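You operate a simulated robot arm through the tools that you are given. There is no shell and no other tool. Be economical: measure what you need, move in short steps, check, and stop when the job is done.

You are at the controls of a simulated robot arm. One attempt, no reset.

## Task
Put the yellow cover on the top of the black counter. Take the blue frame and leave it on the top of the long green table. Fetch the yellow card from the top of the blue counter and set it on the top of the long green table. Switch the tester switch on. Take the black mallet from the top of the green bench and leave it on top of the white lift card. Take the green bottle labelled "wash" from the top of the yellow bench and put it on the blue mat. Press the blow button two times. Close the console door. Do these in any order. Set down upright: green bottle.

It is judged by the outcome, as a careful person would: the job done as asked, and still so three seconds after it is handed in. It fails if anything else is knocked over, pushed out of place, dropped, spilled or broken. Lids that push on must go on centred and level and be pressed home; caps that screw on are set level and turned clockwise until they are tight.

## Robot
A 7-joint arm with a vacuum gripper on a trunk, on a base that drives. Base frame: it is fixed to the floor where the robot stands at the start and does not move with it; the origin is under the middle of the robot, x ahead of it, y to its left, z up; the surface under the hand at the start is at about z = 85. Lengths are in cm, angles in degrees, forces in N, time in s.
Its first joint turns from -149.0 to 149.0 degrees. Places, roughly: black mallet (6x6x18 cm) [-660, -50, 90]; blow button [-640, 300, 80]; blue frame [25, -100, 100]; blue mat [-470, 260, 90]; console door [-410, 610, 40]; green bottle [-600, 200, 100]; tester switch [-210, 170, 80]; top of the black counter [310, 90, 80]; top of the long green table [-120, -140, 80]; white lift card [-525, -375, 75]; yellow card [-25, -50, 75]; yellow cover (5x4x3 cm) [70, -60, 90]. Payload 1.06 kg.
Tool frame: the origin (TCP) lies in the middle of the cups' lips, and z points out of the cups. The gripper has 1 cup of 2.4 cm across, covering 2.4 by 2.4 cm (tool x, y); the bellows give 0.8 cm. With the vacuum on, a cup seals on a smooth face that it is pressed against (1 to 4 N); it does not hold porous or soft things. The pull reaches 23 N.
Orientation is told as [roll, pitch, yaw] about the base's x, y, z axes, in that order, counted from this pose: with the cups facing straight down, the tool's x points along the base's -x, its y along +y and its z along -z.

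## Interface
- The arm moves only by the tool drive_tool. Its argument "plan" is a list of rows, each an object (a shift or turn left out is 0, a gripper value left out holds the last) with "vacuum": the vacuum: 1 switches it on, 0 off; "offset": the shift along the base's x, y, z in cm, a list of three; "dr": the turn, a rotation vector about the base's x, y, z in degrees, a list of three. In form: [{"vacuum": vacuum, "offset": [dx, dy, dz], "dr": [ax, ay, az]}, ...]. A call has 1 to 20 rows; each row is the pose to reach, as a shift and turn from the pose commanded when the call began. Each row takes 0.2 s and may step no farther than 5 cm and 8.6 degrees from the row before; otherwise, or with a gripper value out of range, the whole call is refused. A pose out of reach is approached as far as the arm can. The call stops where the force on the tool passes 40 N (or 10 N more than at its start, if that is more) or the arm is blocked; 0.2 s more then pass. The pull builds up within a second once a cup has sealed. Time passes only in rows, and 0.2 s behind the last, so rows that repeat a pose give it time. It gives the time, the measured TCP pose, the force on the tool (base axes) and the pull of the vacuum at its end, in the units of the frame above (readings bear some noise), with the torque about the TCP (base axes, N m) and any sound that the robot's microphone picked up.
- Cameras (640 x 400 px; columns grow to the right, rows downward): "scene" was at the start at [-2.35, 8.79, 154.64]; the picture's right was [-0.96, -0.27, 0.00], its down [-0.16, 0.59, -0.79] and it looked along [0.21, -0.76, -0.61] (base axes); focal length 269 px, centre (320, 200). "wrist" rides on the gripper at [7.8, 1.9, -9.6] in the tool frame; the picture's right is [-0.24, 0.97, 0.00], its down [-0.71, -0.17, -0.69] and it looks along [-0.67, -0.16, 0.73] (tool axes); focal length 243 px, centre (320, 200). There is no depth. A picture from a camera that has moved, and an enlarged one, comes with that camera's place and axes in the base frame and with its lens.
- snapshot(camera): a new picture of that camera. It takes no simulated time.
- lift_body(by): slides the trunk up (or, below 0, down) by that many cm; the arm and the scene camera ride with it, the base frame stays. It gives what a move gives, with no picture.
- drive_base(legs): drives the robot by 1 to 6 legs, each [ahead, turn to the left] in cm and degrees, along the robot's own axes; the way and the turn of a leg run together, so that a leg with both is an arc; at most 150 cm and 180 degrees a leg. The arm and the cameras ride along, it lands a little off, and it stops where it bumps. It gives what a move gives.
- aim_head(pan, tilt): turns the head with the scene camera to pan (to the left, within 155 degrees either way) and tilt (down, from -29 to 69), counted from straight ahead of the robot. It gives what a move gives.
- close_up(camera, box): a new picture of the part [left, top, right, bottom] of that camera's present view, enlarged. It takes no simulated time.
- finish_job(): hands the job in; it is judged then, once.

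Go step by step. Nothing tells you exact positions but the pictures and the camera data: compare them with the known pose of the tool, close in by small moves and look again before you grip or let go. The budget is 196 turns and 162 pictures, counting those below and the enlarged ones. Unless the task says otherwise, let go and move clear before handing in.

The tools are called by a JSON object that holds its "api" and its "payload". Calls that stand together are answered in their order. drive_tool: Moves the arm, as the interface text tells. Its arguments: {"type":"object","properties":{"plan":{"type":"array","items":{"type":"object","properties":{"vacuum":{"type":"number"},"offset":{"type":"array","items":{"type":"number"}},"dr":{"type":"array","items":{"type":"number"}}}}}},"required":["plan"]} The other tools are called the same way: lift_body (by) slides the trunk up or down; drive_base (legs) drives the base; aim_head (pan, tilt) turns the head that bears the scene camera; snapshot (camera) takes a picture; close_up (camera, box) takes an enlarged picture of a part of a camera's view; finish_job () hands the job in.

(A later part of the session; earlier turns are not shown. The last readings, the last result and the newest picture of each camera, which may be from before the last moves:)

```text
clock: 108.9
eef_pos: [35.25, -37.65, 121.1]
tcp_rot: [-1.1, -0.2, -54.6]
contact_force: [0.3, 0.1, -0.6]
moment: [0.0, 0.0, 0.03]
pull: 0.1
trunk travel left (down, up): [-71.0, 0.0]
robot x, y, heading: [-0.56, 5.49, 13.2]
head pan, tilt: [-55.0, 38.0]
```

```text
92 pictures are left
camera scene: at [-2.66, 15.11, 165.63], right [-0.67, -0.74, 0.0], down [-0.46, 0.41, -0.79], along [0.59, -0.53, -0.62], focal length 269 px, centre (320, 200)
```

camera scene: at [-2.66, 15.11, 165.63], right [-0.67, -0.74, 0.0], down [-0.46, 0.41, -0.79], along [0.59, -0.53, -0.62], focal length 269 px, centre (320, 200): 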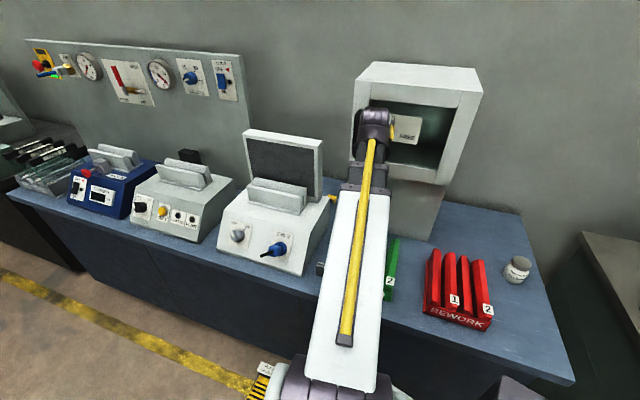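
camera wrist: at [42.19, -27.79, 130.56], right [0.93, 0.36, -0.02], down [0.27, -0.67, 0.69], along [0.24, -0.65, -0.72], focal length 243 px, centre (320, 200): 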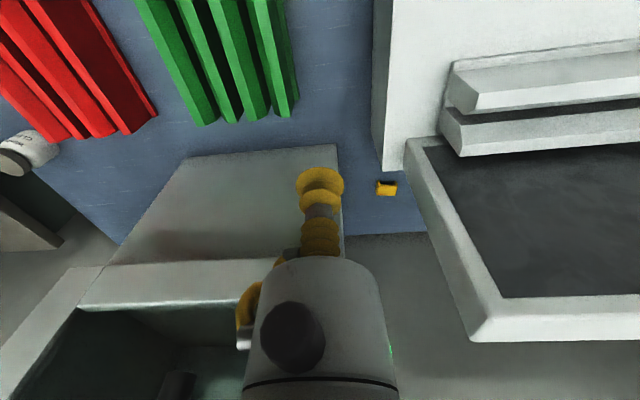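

{"api": "drive_tool", "payload": {"plan": [{"offset": [4, 2, 0], "dr": [0, 0, 6]}, {"offset": [7.5, 4, 0], "dr": [0, 0, 12]}, {"offset": [9.5, 2.5, 0], "dr": [0, 0, 18]}, {"offset": [12, 0, 0], "dr": [0, 0, 25]}, {"offset": [15, -2.7, 0], "dr": [0, 0, 25]}, {"offset": [15, -2.7, 0], "dr": [0, 0, 25]}]}}

{"api": "snapshot", "payload": {"camera": "wrist"}}

{"api": "close_up", "payload": {"camera": "scene", "box": [230, 50, 430, 250]}}

```text
clock: 110.3
eef_pos: [50.21, -40.35, 121.03]
tcp_rot: [-1.1, -0.1, -29.6]
contact_force: [-0.8, -0.3, 0.6]
moment: [0.01, -0.02, 0.02]
pull: 0.0
trunk travel left (down, up): [-71.0, 0.0]
robot x, y, heading: [-0.92, 5.37, 13.0]
head pan, tilt: [-55.0, 38.0]
```

```text
91 pictures are left
camera wrist: at [44.42, -34.73, 130.56], right [0.68, 0.73, -0.02], down [0.54, -0.48, 0.69], along [0.5, -0.48, -0.72], focal length 243 px, centre (320, 200)
```

wrist: 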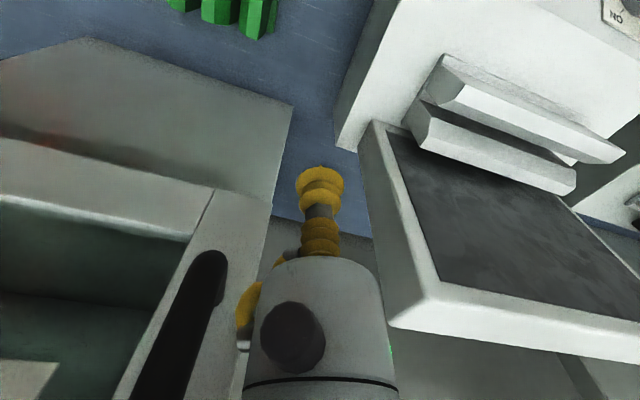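

```text
2.00 times, centred on (330, 150) of scene
camera zoom: at [-2.65, 15.11, 165.63], right [-0.67, -0.74, 0.0], down [-0.46, 0.41, -0.79], along [0.59, -0.53, -0.62], focal length 537 px, centre (300, 300)
```

zoom: 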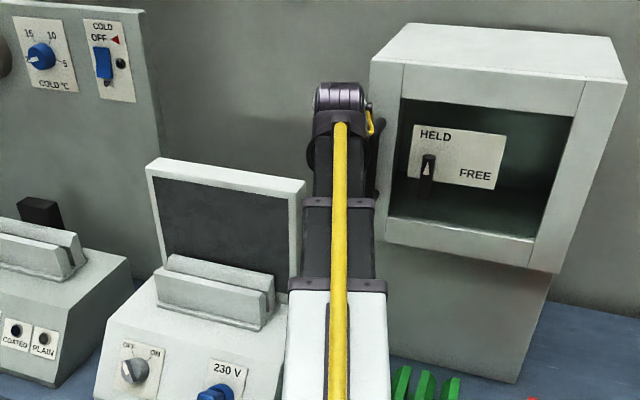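

The arm's turning axis seems offset about (4,2) from the base centre, so to centre the boom in the passage I'll shift the base to about (-7.3,-0.4) with heading 0. First I pull the tool back.

{"api": "drive_tool", "payload": {"plan": [{"offset": [-1, 4, 2]}, {"offset": [-2, 8, 4]}, {"offset": [-3, 12, 6]}, {"offset": [-3.2, 13.4, 6]}, {"offset": [-3.2, 13.4, 6]}]}}

{"api": "drive_base", "payload": {"legs": [[-25.1, 0], [0, -13], [17.9, 0]]}}

{"api": "aim_head", "payload": {"pan": -42, "tilt": 38}}

{"api": "snapshot", "payload": {"camera": "scene"}}

```text
clock: 111.2
eef_pos: [47.43, -28.18, 126.81]
tcp_rot: [-1.3, -0.7, -29.1]
contact_force: [6.4, -2.2, -10.6]
moment: [-0.43, 0.19, -0.35]
pull: 0.0
trunk travel left (down, up): [-71.0, 0.0]
robot x, y, heading: [-0.93, 5.36, 13.3]
head pan, tilt: [-55.0, 38.0]
stopped in row 4: the force on the tool passed its limit at 52 N (the readings are from after the stop); the commanded pose is now the measured one
```

```text
clock: 114.9
eef_pos: [32.17, -43.65, 127.0]
tcp_rot: [-1.3, -0.6, -42.1]
contact_force: [7.2, -7.8, -23.1]
moment: [-0.91, -0.06, -0.24]
pull: 0.0
trunk travel left (down, up): [-71.0, 0.0]
robot x, y, heading: [-7.4, -0.33, 0.4]
head pan, tilt: [-55.0, 38.0]
```

```text
clock: 115.7
eef_pos: [32.24, -43.74, 127.03]
tcp_rot: [-1.4, -0.7, -42.0]
contact_force: [4.1, -6.7, -15.5]
moment: [-0.47, -0.11, -0.13]
pull: 0.2
trunk travel left (down, up): [-71.0, 0.0]
robot x, y, heading: [-7.05, -0.58, 0.2]
head pan, tilt: [-42.0, 38.0]
```

```text
89 pictures are left
camera scene: at [-5.54, 10.94, 165.63], right [-0.67, -0.74, 0.0], down [-0.46, 0.41, -0.79], along [0.59, -0.53, -0.62], focal length 269 px, centre (320, 200)
```

scene: 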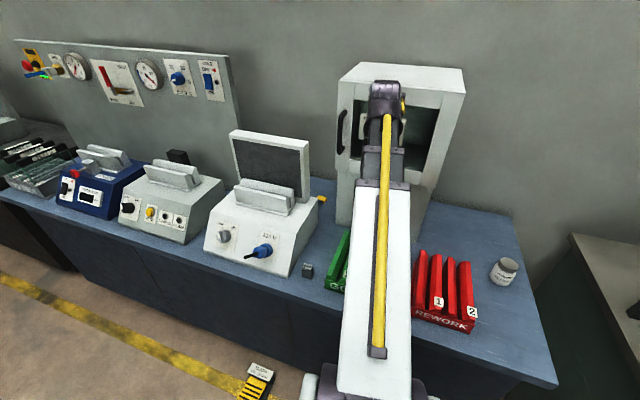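

The force stays with the robot, so it is self-contact of the wrist camera at short, high reach. I'll lower and extend to relieve it.

{"api": "drive_tool", "payload": {"plan": [{"offset": [1.5, -1, -2]}, {"offset": [3, -2, -4]}, {"offset": [4, -2, -6]}, {"offset": [4, -2, -6]}]}}

{"api": "close_up", "payload": {"camera": "scene", "box": [230, 50, 430, 250]}}

```text
clock: 116.7
eef_pos: [36.24, -45.61, 120.9]
tcp_rot: [-1.4, -0.6, -41.9]
contact_force: [0.0, -0.2, 0.8]
moment: [0.0, -0.01, 0.0]
pull: 0.0
trunk travel left (down, up): [-71.0, 0.0]
robot x, y, heading: [-7.69, -0.89, 0.0]
head pan, tilt: [-42.0, 38.0]
```

```text
2.00 times, centred on (330, 150) of scene
camera zoom: at [-5.52, 10.94, 165.63], right [-0.67, -0.74, 0.0], down [-0.46, 0.41, -0.79], along [0.59, -0.53, -0.62], focal length 537 px, centre (300, 300)
```

zoom: 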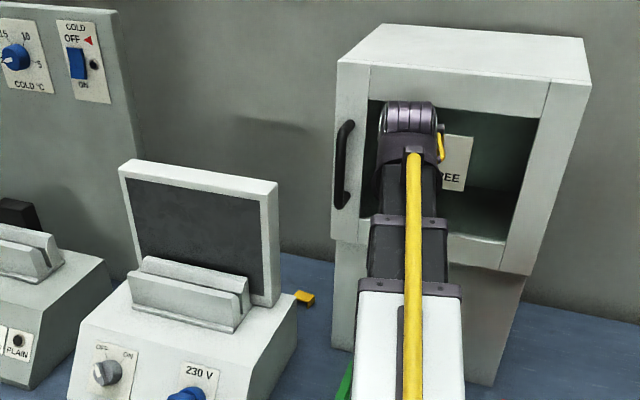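

Now the cover is in plain view through the passage at (68.7,-56.8). I'll align on the line, then advance at z≈121 keeping slightly left of the cabinet, above the screen.

{"api": "drive_tool", "payload": {"plan": [{"offset": [3, 4, 0]}, {"offset": [6, 8, 0]}, {"offset": [8.5, 10.5, 0]}, {"offset": [11.5, 8.3, 0]}, {"offset": [15, 5.5, 0]}, {"offset": [18.5, 2.7, 0]}, {"offset": [18.5, 2.7, 0]}]}}

{"api": "close_up", "payload": {"camera": "scene", "box": [230, 50, 430, 250]}}

{"api": "snapshot", "payload": {"camera": "wrist"}}

```text
clock: 118.3
eef_pos: [54.68, -42.97, 120.99]
tcp_rot: [-1.3, -0.7, -42.0]
contact_force: [0.5, 0.0, 0.0]
moment: [-0.02, 0.02, 0.0]
pull: 0.0
trunk travel left (down, up): [-71.0, 0.0]
robot x, y, heading: [-7.15, -0.56, 0.3]
head pan, tilt: [-42.0, 38.0]
```

```text
2.00 times, centred on (330, 150) of scene
camera zoom: at [-5.52, 10.93, 165.63], right [-0.67, -0.74, 0.0], down [-0.46, 0.41, -0.79], along [0.59, -0.53, -0.62], focal length 537 px, centre (300, 300)
```

zoom: 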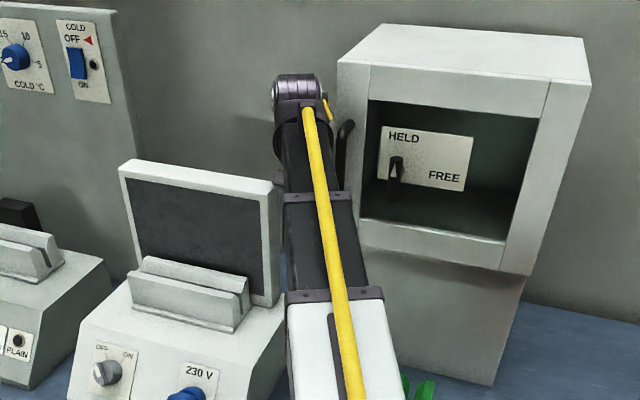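

```text
86 pictures are left
camera wrist: at [50.17, -36.13, 130.43], right [0.83, 0.56, -0.02], down [0.42, -0.58, 0.7], along [0.38, -0.58, -0.72], focal length 243 px, centre (320, 200)
```

wrist: 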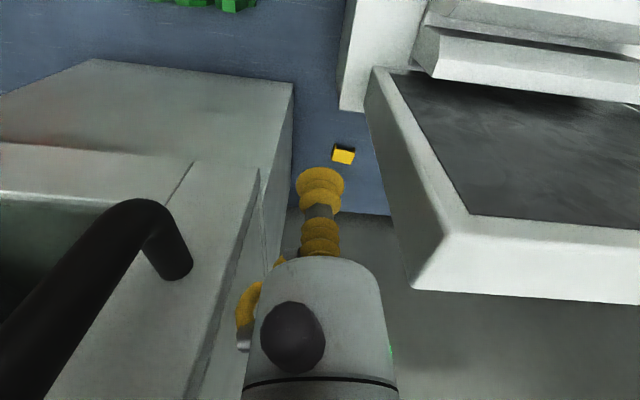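

{"api": "drive_tool", "payload": {"plan": [{"offset": [3.2, -2.6, 0]}, {"offset": [6.4, -5.2, 0]}, {"offset": [9.4, -8, 0]}, {"offset": [12, -10.8, 0]}, {"offset": [14.3, -13.4, 0]}, {"offset": [14.3, -13.4, 0]}]}}

{"api": "close_up", "payload": {"camera": "scene", "box": [230, 50, 430, 250]}}

{"api": "snapshot", "payload": {"camera": "wrist"}}

```text
clock: 119.7
eef_pos: [68.98, -56.45, 120.95]
tcp_rot: [-1.3, -0.8, -42.1]
contact_force: [-0.3, 0.3, -0.7]
moment: [-0.01, -0.03, 0.02]
pull: 0.0
trunk travel left (down, up): [-71.0, 0.0]
robot x, y, heading: [-7.66, -0.53, 0.6]
head pan, tilt: [-42.0, 38.0]
```

```text
2.00 times, centred on (330, 150) of scene
camera zoom: at [-5.53, 10.93, 165.63], right [-0.67, -0.74, 0.0], down [-0.46, 0.41, -0.79], along [0.59, -0.53, -0.62], focal length 537 px, centre (300, 300)
```

zoom: 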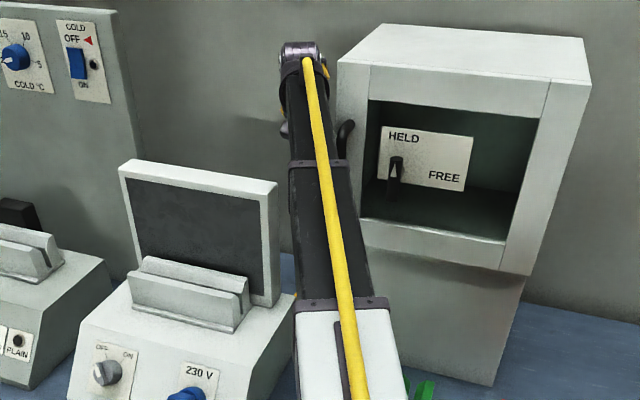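

```text
84 pictures are left
camera wrist: at [64.48, -49.64, 130.4], right [0.83, 0.56, -0.02], down [0.42, -0.58, 0.7], along [0.38, -0.58, -0.72], focal length 243 px, centre (320, 200)
```

wrist: 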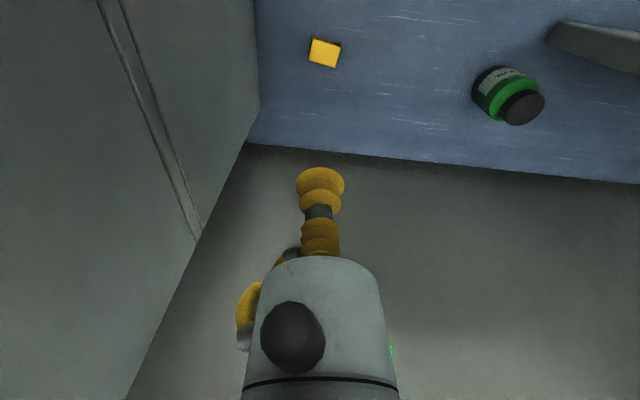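

{"api": "drive_tool", "payload": {"plan": [{"offset": [0.2, -0.2, -2.5]}, {"offset": [0.4, -0.4, -5]}, {"offset": [0.4, -0.4, -7.5]}, {"offset": [0.4, -0.4, -10]}, {"offset": [0.4, -0.4, -10]}]}}

{"api": "close_up", "payload": {"camera": "scene", "box": [230, 50, 430, 250]}}

```text
clock: 120.9
eef_pos: [69.28, -56.77, 110.89]
tcp_rot: [-1.3, -0.8, -42.0]
contact_force: [0.0, 0.1, 0.3]
moment: [0.0, 0.0, 0.02]
pull: 0.0
trunk travel left (down, up): [-71.0, 0.0]
robot x, y, heading: [-7.16, -0.4, 0.4]
head pan, tilt: [-42.0, 38.0]
```

```text
2.00 times, centred on (330, 150) of scene
camera zoom: at [-5.52, 10.93, 165.63], right [-0.67, -0.74, 0.0], down [-0.46, 0.41, -0.79], along [0.59, -0.53, -0.62], focal length 537 px, centre (300, 300)
```

zoom: 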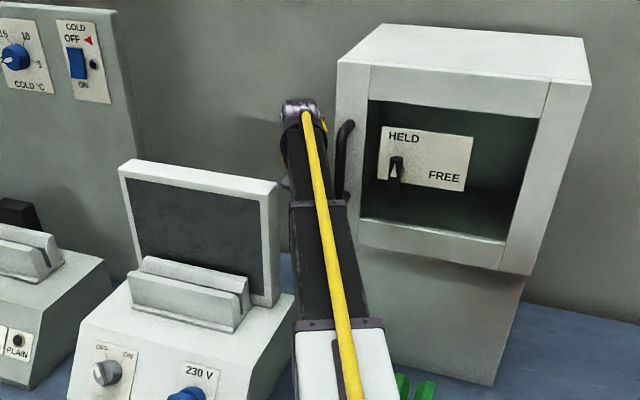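

{"api": "drive_tool", "payload": {"plan": [{"offset": [0.1, -0.1, -2.5]}, {"offset": [0.1, -0.1, -5]}, {"offset": [0.1, -0.1, -7.5]}, {"offset": [0.1, -0.1, -10]}, {"offset": [0.1, -0.1, -12]}, {"offset": [0.1, -0.1, -12]}]}}

{"api": "close_up", "payload": {"camera": "scene", "box": [230, 50, 430, 250]}}

{"api": "snapshot", "payload": {"camera": "wrist"}}

```text
clock: 122.3
eef_pos: [69.42, -56.81, 98.95]
tcp_rot: [-1.2, -0.7, -42.1]
contact_force: [-0.1, -0.4, 0.8]
moment: [-0.01, 0.0, 0.02]
pull: 0.2
trunk travel left (down, up): [-71.0, 0.0]
robot x, y, heading: [-7.33, -0.76, 0.5]
head pan, tilt: [-42.0, 38.0]
```

```text
2.00 times, centred on (330, 150) of scene
camera zoom: at [-5.52, 10.93, 165.63], right [-0.67, -0.74, 0.0], down [-0.46, 0.41, -0.79], along [0.59, -0.53, -0.62], focal length 537 px, centre (300, 300)
```

zoom: 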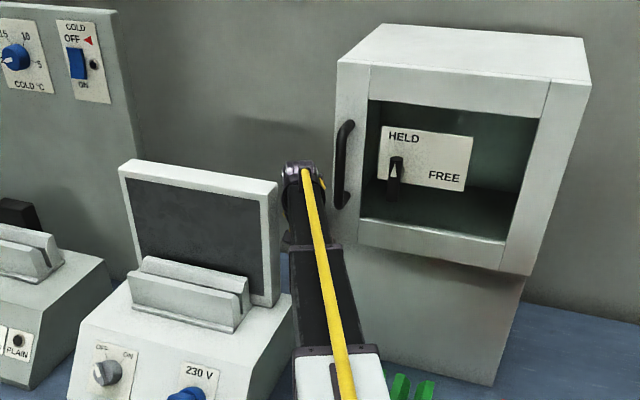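

```text
81 pictures are left
camera wrist: at [64.99, -50.02, 108.39], right [0.83, 0.56, -0.02], down [0.42, -0.58, 0.7], along [0.38, -0.58, -0.72], focal length 243 px, centre (320, 200)
```

wrist: 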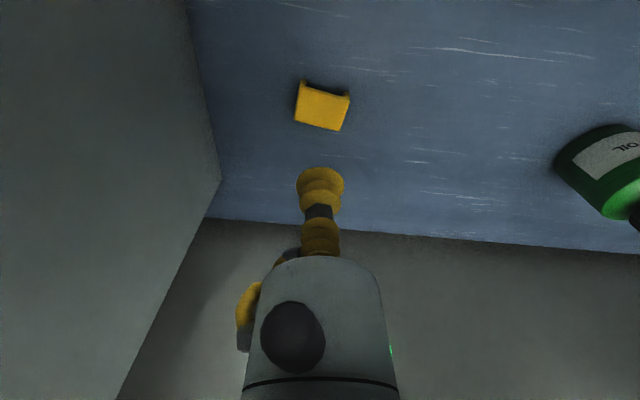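

{"api": "drive_tool", "payload": {"plan": [{"vacuum": 1, "offset": [0.3, -0.7, -3]}, {"offset": [0.3, -0.7, -6]}, {"offset": [0.3, -0.7, -9]}, {"offset": [0.3, -0.7, -9.8]}, {"offset": [0.3, -0.7, -10.3]}, {"offset": [0.3, -0.7, -10.3]}]}}

{"api": "snapshot", "payload": {"camera": "wrist"}}

```text
clock: 123.7
eef_pos: [69.71, -57.62, 88.67]
tcp_rot: [-1.3, -0.8, -42.0]
contact_force: [0.6, 0.4, 0.2]
moment: [0.03, -0.02, 0.01]
pull: 0.1
trunk travel left (down, up): [-71.0, 0.0]
robot x, y, heading: [-7.12, -0.55, 0.4]
head pan, tilt: [-42.0, 38.0]
```

```text
80 pictures are left
camera wrist: at [65.26, -50.75, 98.16], right [0.83, 0.56, -0.02], down [0.42, -0.58, 0.7], along [0.38, -0.58, -0.72], focal length 243 px, centre (320, 200)
```

wrist: 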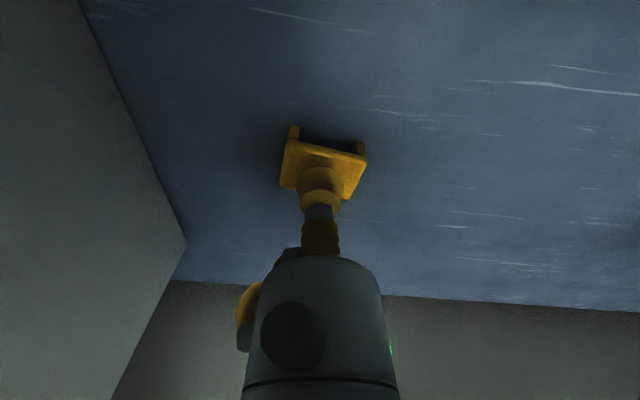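

{"api": "drive_tool", "payload": {"plan": [{"offset": [0, 0, -0.3]}, {"offset": [0, 0, -0.6]}, {"offset": [0, 0, -0.6]}, {"offset": [0, 0, -0.6]}]}}

```text
clock: 124.7
eef_pos: [69.75, -57.55, 88.04]
tcp_rot: [-1.3, -0.6, -42.0]
contact_force: [0.2, 0.7, 0.2]
moment: [0.0, -0.02, -0.01]
pull: 0.0
trunk travel left (down, up): [-71.0, 0.0]
robot x, y, heading: [-6.69, -0.33, 0.3]
head pan, tilt: [-42.0, 38.0]
```

{"api": "drive_tool", "payload": {"plan": [{"offset": [0, 0, -0.3]}, {"offset": [0, 0, -0.6]}, {"offset": [0, 0, -0.6]}, {"offset": [0, 0, -0.6]}]}}

```text
clock: 125.7
eef_pos: [69.83, -57.57, 87.57]
tcp_rot: [-1.2, -0.7, -41.9]
contact_force: [-0.1, 0.0, 0.1]
moment: [-0.01, 0.02, -0.03]
pull: 22.9
trunk travel left (down, up): [-71.0, 0.0]
robot x, y, heading: [-7.33, -0.71, 0.2]
head pan, tilt: [-42.0, 38.0]
```

Sealed on the cover. I retrace the path up and out.

{"api": "drive_tool", "payload": {"plan": [{"offset": [0, 0, 2]}, {"offset": [-0.4, 0.4, 6]}, {"offset": [-0.5, 0.8, 10]}, {"offset": [-0.5, 0.8, 14]}, {"offset": [-0.6, 0.9, 18]}, {"offset": [-0.7, 1, 22]}, {"offset": [-0.8, 1.1, 26]}, {"offset": [-0.8, 1.1, 30]}, {"offset": [-0.8, 1.1, 33.4]}, {"offset": [-3.1, 3.7, 33.4]}, {"offset": [-5.7, 6.5, 33.4]}, {"offset": [-8.7, 9.3, 33.4]}, {"offset": [-11.9, 11.9, 33.4]}, {"offset": [-15.1, 14.5, 33.4]}, {"offset": [-18.5, 17.2, 33.4]}, {"offset": [-22, 20, 33.4]}, {"offset": [-24.5, 22.5, 33.4]}]}}

{"api": "snapshot", "payload": {"camera": "wrist"}}

{"api": "snapshot", "payload": {"camera": "scene"}}

```text
clock: 129.3
eef_pos: [45.29, -34.92, 121.02]
tcp_rot: [-1.3, -0.7, -42.0]
contact_force: [-0.5, -0.4, -0.4]
moment: [0.01, 0.0, -0.02]
pull: 23.3
trunk travel left (down, up): [-71.0, 0.0]
robot x, y, heading: [-7.19, -0.79, 0.3]
head pan, tilt: [-42.0, 38.0]
```

```text
79 pictures are left
camera wrist: at [40.77, -28.06, 130.43], right [0.83, 0.56, -0.02], down [0.42, -0.58, 0.7], along [0.38, -0.58, -0.72], focal length 243 px, centre (320, 200)
```

wrist: 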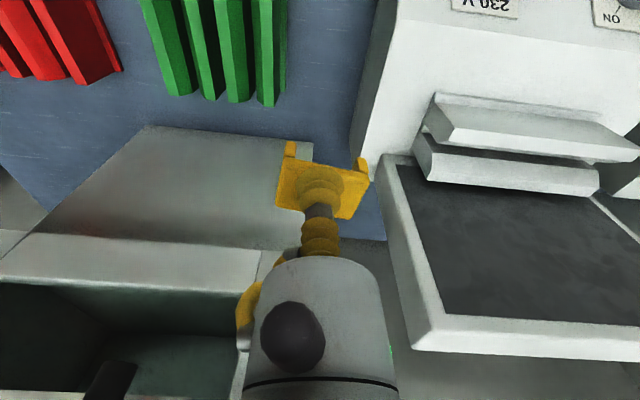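

```text
78 pictures are left
camera scene: at [-5.56, 10.98, 165.63], right [-0.67, -0.74, 0.0], down [-0.46, 0.41, -0.79], along [0.59, -0.53, -0.62], focal length 269 px, centre (320, 200)
```

scene: 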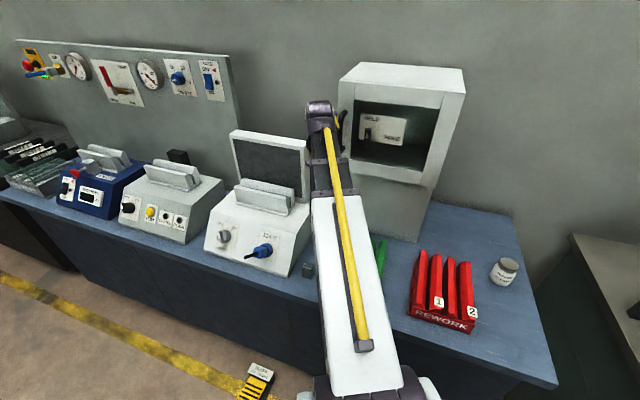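

The cover is held. I'll swing the arm to the front, back away from the counter, turn and drive along toward the black counter.

{"api": "drive_tool", "payload": {"plan": [{"offset": [2, 4, -0.5]}, {"offset": [4, 8, -1]}, {"offset": [6, 12, -2]}, {"offset": [8, 16, -2]}, {"offset": [9.5, 20, -2]}, {"offset": [10, 24, -2]}, {"offset": [10, 24, -2]}]}}

{"api": "drive_base", "payload": {"legs": [[0, -25], [-40, 0], [0, 53], [110, 0]]}}

{"api": "aim_head", "payload": {"pan": -10, "tilt": 25}}

{"api": "snapshot", "payload": {"camera": "scene"}}

```text
clock: 130.9
eef_pos: [55.27, -11.09, 119.03]
tcp_rot: [-1.2, -0.8, -42.0]
contact_force: [-0.8, 0.6, -0.7]
moment: [-0.02, -0.04, 0.01]
pull: 23.1
trunk travel left (down, up): [-71.0, 0.0]
robot x, y, heading: [-7.16, -0.57, -0.1]
head pan, tilt: [-42.0, 38.0]
```

```text
clock: 142.2
eef_pos: [112.0, 89.96, 118.98]
tcp_rot: [-1.3, -0.7, -13.0]
contact_force: [0.0, -0.5, 0.2]
moment: [-0.01, -0.02, -0.01]
pull: 22.4
trunk travel left (down, up): [-71.0, 0.0]
robot x, y, heading: [52.05, 68.36, 29.3]
head pan, tilt: [-42.0, 38.0]
```

```text
clock: 143.2
eef_pos: [111.94, 89.8, 118.95]
tcp_rot: [-1.2, -0.6, -13.0]
contact_force: [-0.4, -0.2, 0.0]
moment: [0.03, 0.02, 0.0]
pull: 22.7
trunk travel left (down, up): [-71.0, 0.0]
robot x, y, heading: [52.29, 68.48, 29.2]
head pan, tilt: [-10.0, 25.0]
```

```text
77 pictures are left
camera scene: at [48.48, 84.64, 167.66], right [0.33, -0.94, 0.0], down [-0.4, -0.14, -0.91], along [0.86, 0.3, -0.42], focal length 269 px, centre (320, 200)
```

scene: 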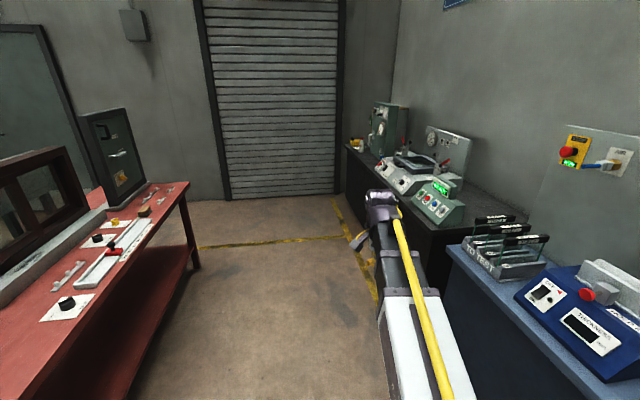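

Black counter lies ahead on the right; its near end has clear space. I'll drive on about 111 cm angled slightly right.

{"api": "drive_base", "payload": {"legs": [[0, -8.3], [111, 0]]}}

{"api": "aim_head", "payload": {"pan": -50, "tilt": 35}}

{"api": "snapshot", "payload": {"camera": "scene"}}

```text
clock: 149.5
eef_pos: [218.04, 120.01, 118.91]
tcp_rot: [-1.3, -0.7, -21.5]
contact_force: [-0.6, 0.0, -0.7]
moment: [0.03, 0.01, 0.0]
pull: 23.0
trunk travel left (down, up): [-71.0, 0.0]
robot x, y, heading: [155.89, 108.11, 20.6]
head pan, tilt: [-10.0, 25.0]
```

```text
clock: 150.5
eef_pos: [217.97, 120.04, 118.85]
tcp_rot: [-1.3, -0.7, -21.5]
contact_force: [-0.4, -0.3, -0.6]
moment: [-0.01, 0.0, -0.03]
pull: 22.6
trunk travel left (down, up): [-71.0, 0.0]
robot x, y, heading: [155.59, 108.26, 20.7]
head pan, tilt: [-50.0, 35.0]
```

```text
76 pictures are left
camera scene: at [153.04, 118.31, 166.09], right [-0.49, -0.87, 0.0], down [-0.5, 0.28, -0.82], along [0.71, -0.4, -0.57], focal length 269 px, centre (320, 200)
```

scene: 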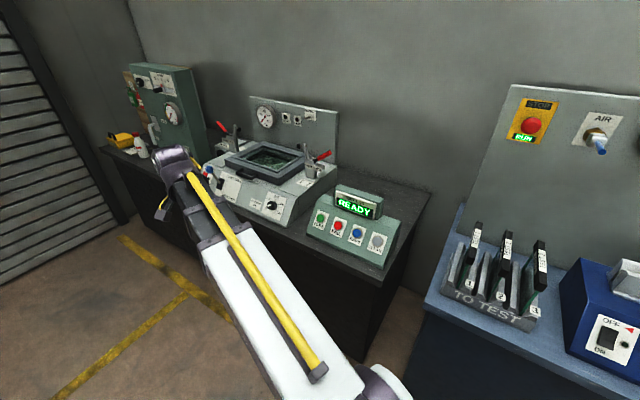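

{"api": "close_up", "payload": {"camera": "scene", "box": [280, 140, 460, 320]}}

```text
2.22 times, centred on (370, 230) of scene
camera zoom: at [153.04, 118.31, 166.09], right [-0.49, -0.87, 0.0], down [-0.5, 0.28, -0.82], along [0.71, -0.4, -0.57], focal length 597 px, centre (209, 133)
```

zoom: 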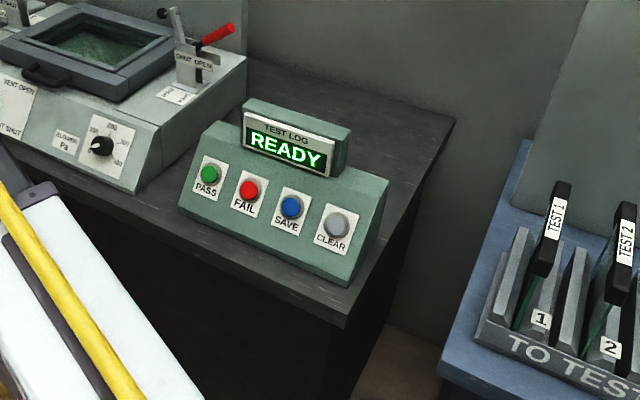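

The free spot is behind the READY box at the right end, about (222,32). I'll nudge the base a little nearer.

{"api": "drive_base", "payload": {"legs": [[0, -51.6], [12.5, 0]]}}

{"api": "aim_head", "payload": {"pan": -24, "tilt": 38}}

{"api": "snapshot", "payload": {"camera": "scene"}}

```text
clock: 154.1
eef_pos: [214.89, 60.43, 118.87]
tcp_rot: [-1.2, -0.7, -72.8]
contact_force: [0.0, -0.3, -0.7]
moment: [-0.02, 0.07, 0.03]
pull: 22.8
trunk travel left (down, up): [-71.0, 0.0]
robot x, y, heading: [166.48, 101.92, -30.8]
head pan, tilt: [-50.0, 35.0]
```

```text
clock: 155.0
eef_pos: [214.8, 60.4, 118.89]
tcp_rot: [-1.4, -0.7, -72.9]
contact_force: [0.8, -0.5, -0.5]
moment: [0.0, -0.04, -0.02]
pull: 22.6
trunk travel left (down, up): [-71.0, 0.0]
robot x, y, heading: [166.55, 101.9, -30.6]
head pan, tilt: [-24.0, 38.0]
```

```text
74 pictures are left
camera scene: at [176.17, 111.75, 165.63], right [-0.82, -0.58, 0.0], down [-0.36, 0.5, -0.79], along [0.45, -0.64, -0.62], focal length 269 px, centre (320, 200)
```

scene: 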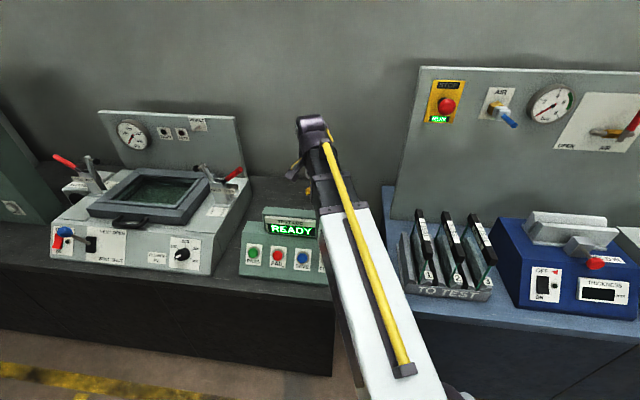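

{"api": "drive_tool", "payload": {"plan": [{"offset": [1, -4.2, 0]}, {"offset": [2, -8.4, 0]}, {"offset": [3, -12.6, 0]}, {"offset": [4, -16.8, 0]}, {"offset": [5, -21, 0]}, {"offset": [6, -25, 0]}, {"offset": [7.2, -27.4, -2]}, {"offset": [7.2, -27.4, -6]}, {"offset": [7.2, -27.4, -10]}]}}

{"api": "snapshot", "payload": {"camera": "wrist"}}

{"api": "close_up", "payload": {"camera": "scene", "box": [220, 100, 420, 280]}}

```text
clock: 157.0
eef_pos: [222.26, 32.88, 108.8]
tcp_rot: [-1.3, -0.7, -72.9]
contact_force: [0.3, -0.4, 0.3]
moment: [-0.03, -0.01, -0.01]
pull: 22.8
trunk travel left (down, up): [-71.0, 0.0]
robot x, y, heading: [166.26, 101.54, -31.1]
head pan, tilt: [-24.0, 38.0]
```

```text
73 pictures are left
camera wrist: at [221.81, 41.11, 118.27], right [1.0, 0.06, -0.02], down [0.06, -0.71, 0.7], along [0.03, -0.7, -0.72], focal length 243 px, centre (320, 200)
```

wrist: 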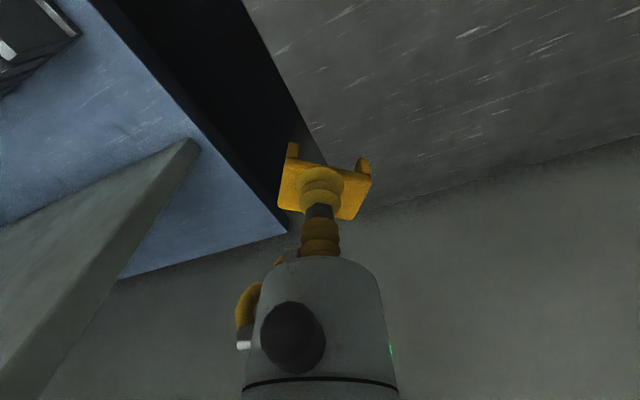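

```text
2.22 times, centred on (320, 190) of scene
camera zoom: at [176.18, 111.74, 165.63], right [-0.82, -0.58, 0.0], down [-0.36, 0.5, -0.79], along [0.46, -0.64, -0.62], focal length 597 px, centre (320, 222)
```

zoom: 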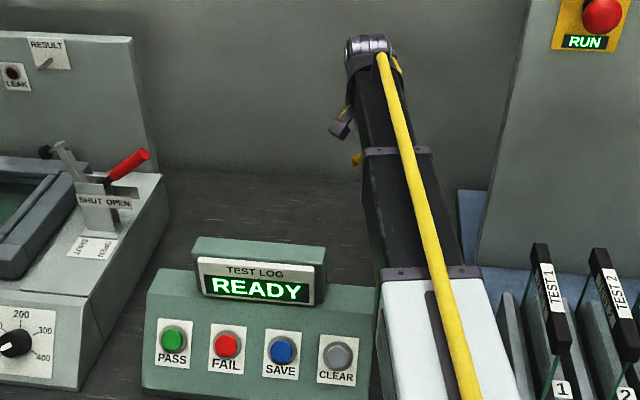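

The cover is over the black counter, about 6 cm in from its end. I'll shift 2 cm further in and lower.

{"api": "drive_tool", "payload": {"plan": [{"offset": [1, 0, -4]}, {"offset": [2, 0.5, -8]}, {"offset": [2, 0.5, -12]}, {"offset": [2, 0.5, -16]}, {"offset": [2, 0.5, -18.5]}, {"offset": [2, 0.5, -19.8]}, {"offset": [2, 0.5, -19.8]}]}}

{"api": "snapshot", "payload": {"camera": "wrist"}}

```text
clock: 158.6
eef_pos: [223.93, 33.39, 89.07]
tcp_rot: [-1.3, -0.7, -72.8]
contact_force: [1.2, -0.7, -0.1]
moment: [0.01, 0.0, 0.01]
pull: 22.8
trunk travel left (down, up): [-71.0, 0.0]
robot x, y, heading: [166.3, 101.55, -30.8]
head pan, tilt: [-24.0, 38.0]
```

```text
71 pictures are left
camera wrist: at [223.65, 41.65, 98.57], right [1.0, 0.06, -0.02], down [0.06, -0.71, 0.7], along [0.03, -0.7, -0.72], focal length 243 px, centre (320, 200)
```

wrist: 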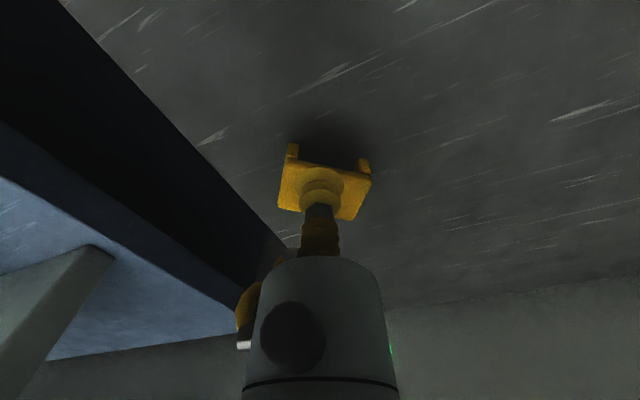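

Close to the surface. I lower in small steps until contact.

{"api": "drive_tool", "payload": {"plan": [{"offset": [0, 0, -0.3]}, {"offset": [0, 0, -0.6]}, {"offset": [0, 0, -0.9]}, {"offset": [0, 0, -0.9]}]}}

```text
clock: 159.6
eef_pos: [223.96, 33.57, 88.25]
tcp_rot: [-1.3, -0.7, -72.9]
contact_force: [0.7, -0.1, -1.1]
moment: [-0.02, 0.01, -0.02]
pull: 22.8
trunk travel left (down, up): [-71.0, 0.0]
robot x, y, heading: [166.65, 101.58, -30.7]
head pan, tilt: [-24.0, 38.0]
```

{"api": "drive_tool", "payload": {"plan": [{"offset": [0, 0, -0.3]}, {"offset": [0, 0, -0.6]}, {"offset": [0, 0, -0.6]}]}}

```text
clock: 160.4
eef_pos: [223.98, 33.45, 87.67]
tcp_rot: [-1.3, -0.7, -72.9]
contact_force: [-0.2, -0.5, -0.4]
moment: [-0.04, 0.02, 0.0]
pull: 23.0
trunk travel left (down, up): [-71.0, 0.0]
robot x, y, heading: [166.31, 101.43, -30.7]
head pan, tilt: [-24.0, 38.0]
```

{"api": "drive_tool", "payload": {"plan": [{"offset": [0, 0, -0.3]}, {"offset": [0, 0, -0.6]}, {"offset": [0, 0, -0.6]}]}}

```text
clock: 161.2
eef_pos: [223.99, 33.52, 87.05]
tcp_rot: [-1.3, -0.9, -73.0]
contact_force: [1.1, -0.5, 7.7]
moment: [0.0, -0.05, -0.03]
pull: 22.5
trunk travel left (down, up): [-71.0, 0.0]
robot x, y, heading: [166.37, 101.55, -30.7]
head pan, tilt: [-24.0, 38.0]
```

Contact. Release, rise and withdraw.

{"api": "drive_tool", "payload": {"plan": [{"offset": [0, 0, 0.3]}, {"vacuum": 0, "offset": [0, 0, 0.3]}, {"offset": [0, 0, 0.3]}, {"offset": [0, 0, 0.3]}, {"offset": [0, 0, 1]}, {"offset": [0, 0, 4]}, {"offset": [0, 0, 8]}, {"offset": [0, 0, 12]}, {"offset": [0, 0, 16]}]}}

{"api": "snapshot", "payload": {"camera": "wrist"}}

{"api": "drive_tool", "payload": {"plan": [{"offset": [-1, 2, 4]}, {"offset": [-1.5, 3, 8]}, {"offset": [-2.5, 7, 10]}, {"offset": [-3.5, 11, 12]}, {"offset": [-4.5, 15, 14]}, {"offset": [-6, 19, 15]}, {"offset": [-7, 23, 15]}, {"offset": [-8, 27, 15]}]}}

```text
clock: 163.2
eef_pos: [224.06, 33.57, 103.01]
tcp_rot: [-1.2, -0.7, -72.9]
contact_force: [0.1, 0.4, 0.1]
moment: [0.02, -0.02, 0.01]
pull: 0.1
trunk travel left (down, up): [-71.0, 0.0]
robot x, y, heading: [166.67, 101.37, -30.8]
head pan, tilt: [-24.0, 38.0]
```

```text
70 pictures are left
camera wrist: at [223.7, 41.72, 112.55], right [1.0, 0.06, -0.02], down [0.06, -0.71, 0.7], along [0.03, -0.7, -0.72], focal length 243 px, centre (320, 200)
```

wrist: 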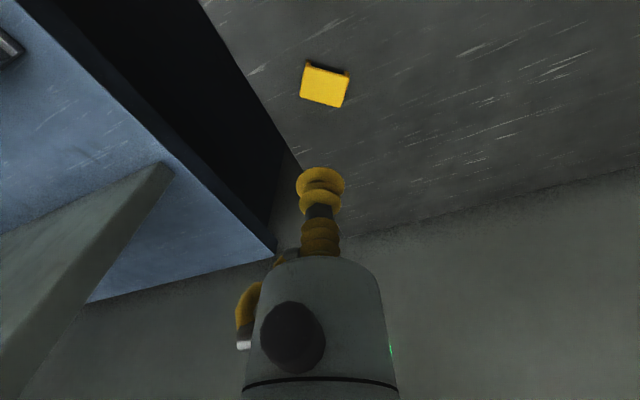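

```text
clock: 165.0
eef_pos: [215.95, 60.57, 118.03]
tcp_rot: [-1.3, -0.7, -72.9]
contact_force: [0.0, -0.2, 0.3]
moment: [0.02, 0.0, -0.02]
pull: 0.1
trunk travel left (down, up): [-71.0, 0.0]
robot x, y, heading: [166.52, 101.6, -30.8]
head pan, tilt: [-24.0, 38.0]
```

The cover sits on the black counter. Next the tester switch near (-210,170): I'll back off, turn and drive along the aisle to the left end of the benches.

{"api": "drive_base", "payload": {"legs": [[-50, 0], [0, -120], [150, 0], [150, 0]]}}

{"api": "aim_head", "payload": {"pan": -60, "tilt": 20}}

{"api": "snapshot", "payload": {"camera": "scene"}}

```text
clock: 186.9
eef_pos: [-195.44, -43.9, 118.1]
tcp_rot: [-1.4, -0.7, 167.7]
contact_force: [0.8, 0.4, 0.0]
moment: [0.0, 0.01, 0.02]
pull: 0.1
trunk travel left (down, up): [-71.0, 0.0]
robot x, y, heading: [-135.55, -20.98, -150.2]
head pan, tilt: [-24.0, 38.0]
```

```text
clock: 187.9
eef_pos: [-195.45, -44.01, 118.04]
tcp_rot: [-1.3, -0.8, 167.7]
contact_force: [1.1, 0.1, 0.1]
moment: [0.0, 0.0, 0.0]
pull: 0.1
trunk travel left (down, up): [-71.0, 0.0]
robot x, y, heading: [-135.72, -20.74, -150.2]
head pan, tilt: [-60.0, 20.0]
```

```text
69 pictures are left
camera scene: at [-131.33, -28.57, 168.47], right [0.5, 0.87, 0.0], down [0.3, -0.17, -0.94], along [-0.81, 0.47, -0.34], focal length 269 px, centre (320, 200)
```

scene: 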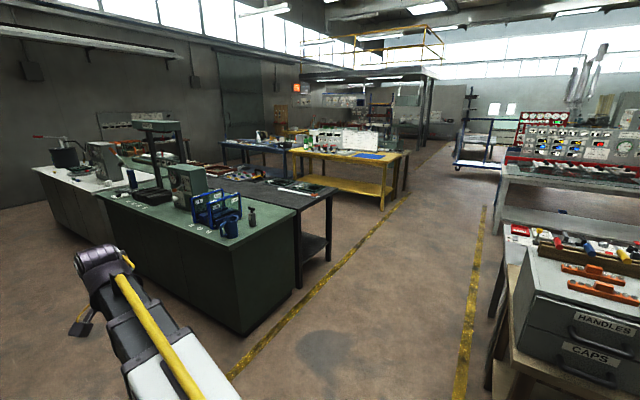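

{"api": "close_up", "payload": {"camera": "scene", "box": [460, 120, 640, 290]}}

{"api": "close_up", "payload": {"camera": "scene", "box": [220, 90, 420, 220]}}

```text
2.35 times, centred on (550, 205) of scene
camera zoom: at [-131.33, -28.57, 168.47], right [0.5, 0.87, 0.0], down [0.3, -0.17, -0.94], along [-0.81, 0.47, -0.34], focal length 632 px, centre (-221, 188)
```

zoom: 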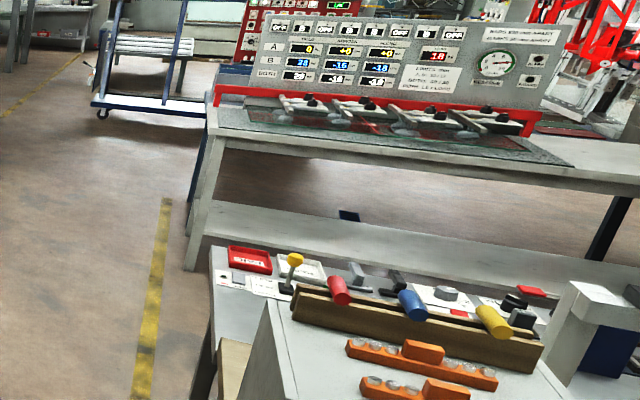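

```text
3.08 times, centred on (320, 155) of scene
camera zoom: at [-131.33, -28.57, 168.47], right [0.5, 0.87, 0.0], down [0.3, -0.17, -0.94], along [-0.81, 0.47, -0.34], focal length 826 px, centre (320, 338)
```

zoom: 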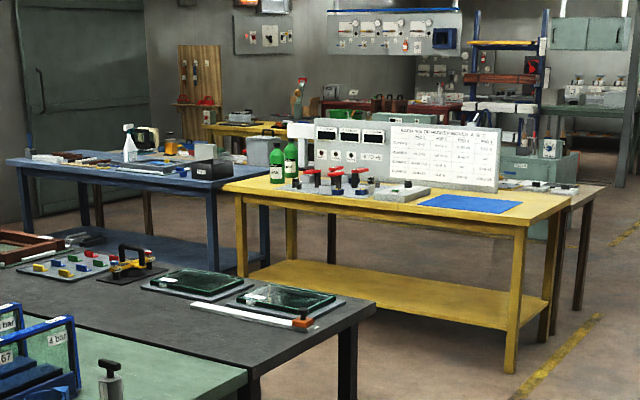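

I see the yellow bench with two green bottles and the blue mat, and the bench with the tester controls. I'll drive round the end of the beige bench toward the tester bench.

{"api": "drive_base", "payload": {"legs": [[0, -60], [80, 0], [0, -36], [85, 0]]}}

{"api": "aim_head", "payload": {"pan": -60, "tilt": 35}}

{"api": "snapshot", "payload": {"camera": "scene"}}

```text
clock: 200.7
eef_pos: [-255.96, 159.4, 118.02]
tcp_rot: [-1.4, -0.7, 71.8]
contact_force: [1.0, -0.2, -0.3]
moment: [-0.02, 0.02, 0.01]
pull: 0.0
trunk travel left (down, up): [-71.0, 0.0]
robot x, y, heading: [-239.42, 97.52, 114.2]
head pan, tilt: [-60.0, 20.0]
```

```text
clock: 201.5
eef_pos: [-256.08, 159.28, 117.94]
tcp_rot: [-1.3, -0.7, 71.8]
contact_force: [-0.2, -0.4, -0.3]
moment: [-0.02, 0.0, 0.0]
pull: 0.0
trunk travel left (down, up): [-71.0, 0.0]
robot x, y, heading: [-239.34, 97.18, 114.1]
head pan, tilt: [-60.0, 35.0]
```

```text
66 pictures are left
camera scene: at [-247.93, 93.69, 166.09], right [0.81, -0.59, 0.0], down [-0.34, -0.46, -0.82], along [0.48, 0.66, -0.57], focal length 269 px, centre (320, 200)
```

scene: 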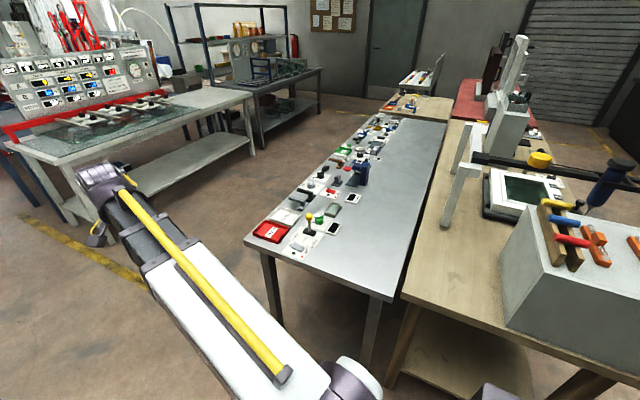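

{"api": "close_up", "payload": {"camera": "scene", "box": [240, 160, 380, 260]}}

{"api": "close_up", "payload": {"camera": "scene", "box": [310, 95, 430, 190]}}

```text
4.00 times, centred on (310, 210) of scene
camera zoom: at [-247.93, 93.69, 166.09], right [0.81, -0.59, 0.0], down [-0.34, -0.46, -0.82], along [0.48, 0.66, -0.57], focal length 1074 px, centre (360, 160)
```

zoom: 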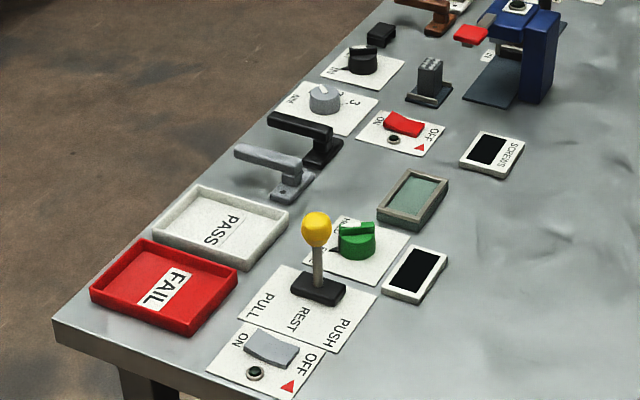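

```text
4.21 times, centred on (370, 142) of scene
camera zoom: at [-247.93, 93.69, 166.09], right [0.81, -0.59, 0.0], down [-0.34, -0.46, -0.82], along [0.48, 0.66, -0.57], focal length 1131 px, centre (110, 442)
```

zoom: 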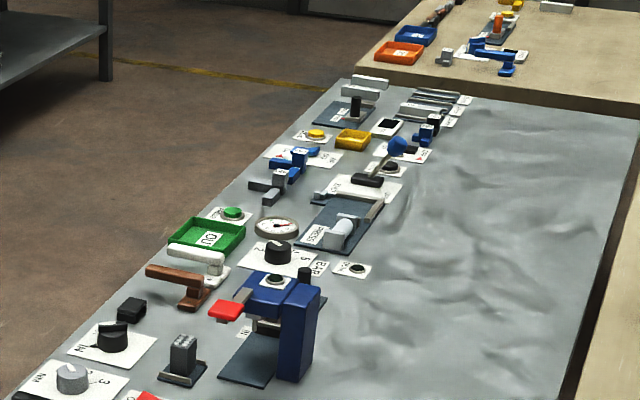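

The gray rocker (ON/OFF, at about (-208,165)) matches the tester switch location. I'll move the tool above it for a close look.

{"api": "drive_tool", "payload": {"plan": [{"offset": [4.4, 0.5, 0]}, {"offset": [8.8, 1, 0]}, {"offset": [13.2, 1.5, 0]}, {"offset": [17.6, 2, 0]}, {"offset": [22, 2.5, 0]}, {"offset": [26.4, 3, 0]}, {"offset": [30.8, 3.5, -1]}, {"offset": [35.2, 4, -3]}, {"offset": [39.5, 4.5, -5]}, {"offset": [43.5, 5, -7]}, {"offset": [47, 5.5, -10]}, {"offset": [47, 5.5, -10]}]}}

{"api": "snapshot", "payload": {"camera": "wrist"}}

```text
clock: 204.1
eef_pos: [-208.9, 164.88, 107.96]
tcp_rot: [-1.3, -0.7, 71.9]
contact_force: [-0.2, -0.1, 0.5]
moment: [0.01, 0.03, 0.01]
pull: 0.2
trunk travel left (down, up): [-71.0, 0.0]
robot x, y, heading: [-239.34, 97.24, 114.2]
head pan, tilt: [-60.0, 35.0]
```

```text
63 pictures are left
camera wrist: at [-213.33, 157.92, 117.44], right [-0.85, 0.53, -0.02], down [0.36, 0.62, 0.7], along [0.38, 0.59, -0.72], focal length 243 px, centre (320, 200)
```

wrist: 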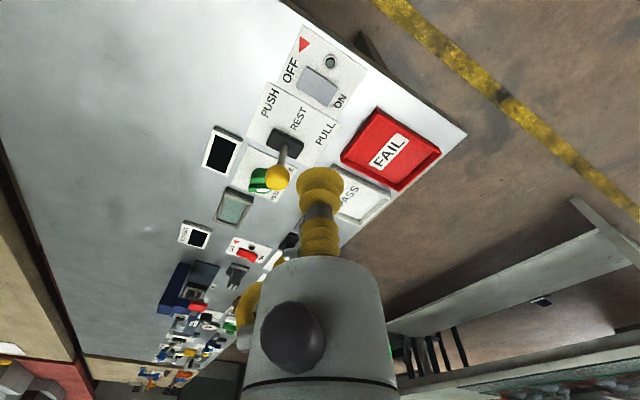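

{"api": "close_up", "payload": {"camera": "wrist", "box": [260, 10, 400, 140]}}

```text
3.08 times, centred on (330, 75) of wrist
camera zoom: at [-213.33, 157.92, 117.44], right [-0.85, 0.53, -0.02], down [0.36, 0.62, 0.7], along [0.38, 0.59, -0.72], focal length 746 px, centre (289, 585)
```

zoom: 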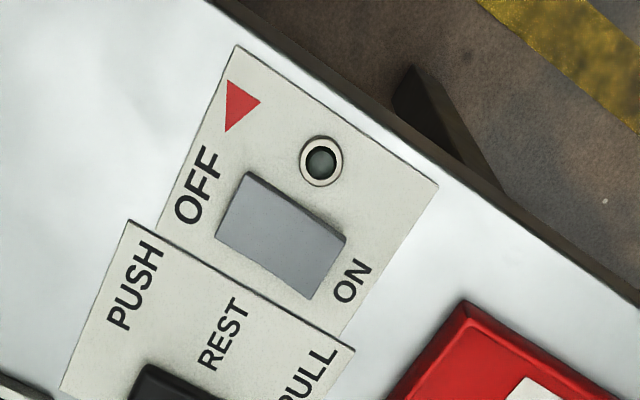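

The ON end is raised (switch off). I'll press the ON end at about (-207.7,168.3).

{"api": "drive_tool", "payload": {"plan": [{"offset": [1.2, 3.4, -3]}, {"offset": [1.2, 3.4, -7.5]}, {"offset": [1.2, 3.4, -12]}, {"offset": [1.2, 3.4, -16]}, {"offset": [1.2, 3.4, -18.5]}, {"offset": [1.2, 3.4, -18.5]}]}}

{"api": "snapshot", "payload": {"camera": "wrist"}}

```text
clock: 205.5
eef_pos: [-207.85, 168.37, 89.46]
tcp_rot: [-1.3, -0.7, 71.9]
contact_force: [0.0, -0.2, 0.7]
moment: [0.01, -0.02, 0.0]
pull: 0.1
trunk travel left (down, up): [-71.0, 0.0]
robot x, y, heading: [-239.15, 97.35, 114.3]
head pan, tilt: [-60.0, 35.0]
```

```text
61 pictures are left
camera wrist: at [-212.33, 161.37, 98.95], right [-0.85, 0.53, -0.02], down [0.36, 0.62, 0.7], along [0.38, 0.59, -0.72], focal length 243 px, centre (320, 200)
```

wrist: 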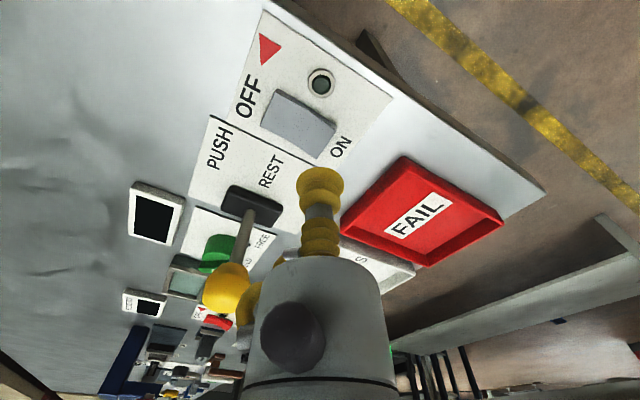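

The bench is lower (rocker at z≈82); the ON end is at about (-206.6,169.8). I'll correct and descend.

{"api": "drive_tool", "payload": {"plan": [{"offset": [1.1, 1.6, 0]}, {"offset": [1.1, 1.6, -3]}, {"offset": [1.1, 1.6, -5.5]}, {"offset": [1.1, 1.6, -5.5]}]}}

{"api": "snapshot", "payload": {"camera": "wrist"}}

```text
clock: 206.5
eef_pos: [-206.69, 169.95, 84.08]
tcp_rot: [-1.3, -0.6, 71.9]
contact_force: [-0.9, -0.5, -0.6]
moment: [-0.02, 0.0, 0.0]
pull: 0.0
trunk travel left (down, up): [-71.0, 0.0]
robot x, y, heading: [-239.4, 97.77, 114.2]
head pan, tilt: [-60.0, 35.0]
```

```text
60 pictures are left
camera wrist: at [-211.14, 162.89, 93.51], right [-0.85, 0.53, -0.02], down [0.37, 0.62, 0.7], along [0.38, 0.59, -0.72], focal length 243 px, centre (320, 200)
```

wrist: 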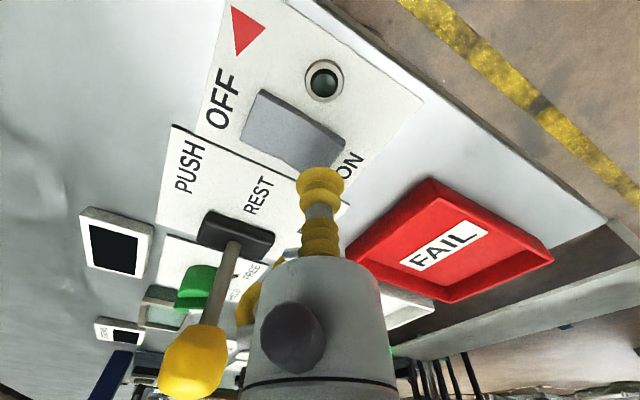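

{"api": "drive_tool", "payload": {"plan": [{"offset": [0.2, -0.5, -0.7]}, {"offset": [0.2, -0.5, -1.4]}, {"offset": [0.2, -0.5, -1.8]}, {"offset": [0.2, -0.5, -2.2]}, {"offset": [0.2, -0.5, -2.2]}]}}

```text
clock: 207.7
eef_pos: [-206.51, 169.39, 81.79]
tcp_rot: [-1.3, -0.7, 71.9]
contact_force: [0.4, 0.0, -0.4]
moment: [0.01, -0.02, 0.02]
pull: 0.1
trunk travel left (down, up): [-71.0, 0.0]
robot x, y, heading: [-239.67, 97.07, 114.1]
head pan, tilt: [-60.0, 35.0]
```

{"api": "drive_tool", "payload": {"plan": [{"offset": [0, 0, -0.4]}, {"offset": [0, 0, -0.8]}, {"offset": [0, 0, -1.2]}, {"offset": [0, 0, -1.2]}]}}

{"api": "snapshot", "payload": {"camera": "wrist"}}

```text
clock: 208.7
eef_pos: [-206.56, 169.41, 80.78]
tcp_rot: [-1.4, -0.8, 72.0]
contact_force: [-1.5, 3.1, 4.4]
moment: [-0.07, -0.05, 0.01]
pull: 0.1
trunk travel left (down, up): [-71.0, 0.0]
robot x, y, heading: [-239.04, 97.34, 114.2]
head pan, tilt: [-60.0, 35.0]
heard: click
```

```text
59 pictures are left
camera wrist: at [-211.0, 162.46, 90.13], right [-0.85, 0.52, -0.02], down [0.36, 0.62, 0.7], along [0.38, 0.59, -0.72], focal length 243 px, centre (320, 200)
```

wrist: 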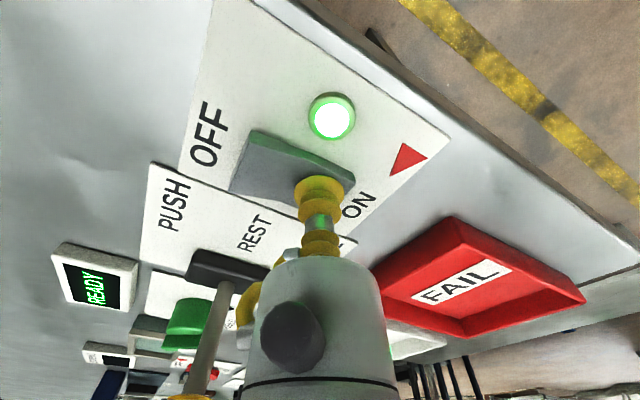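

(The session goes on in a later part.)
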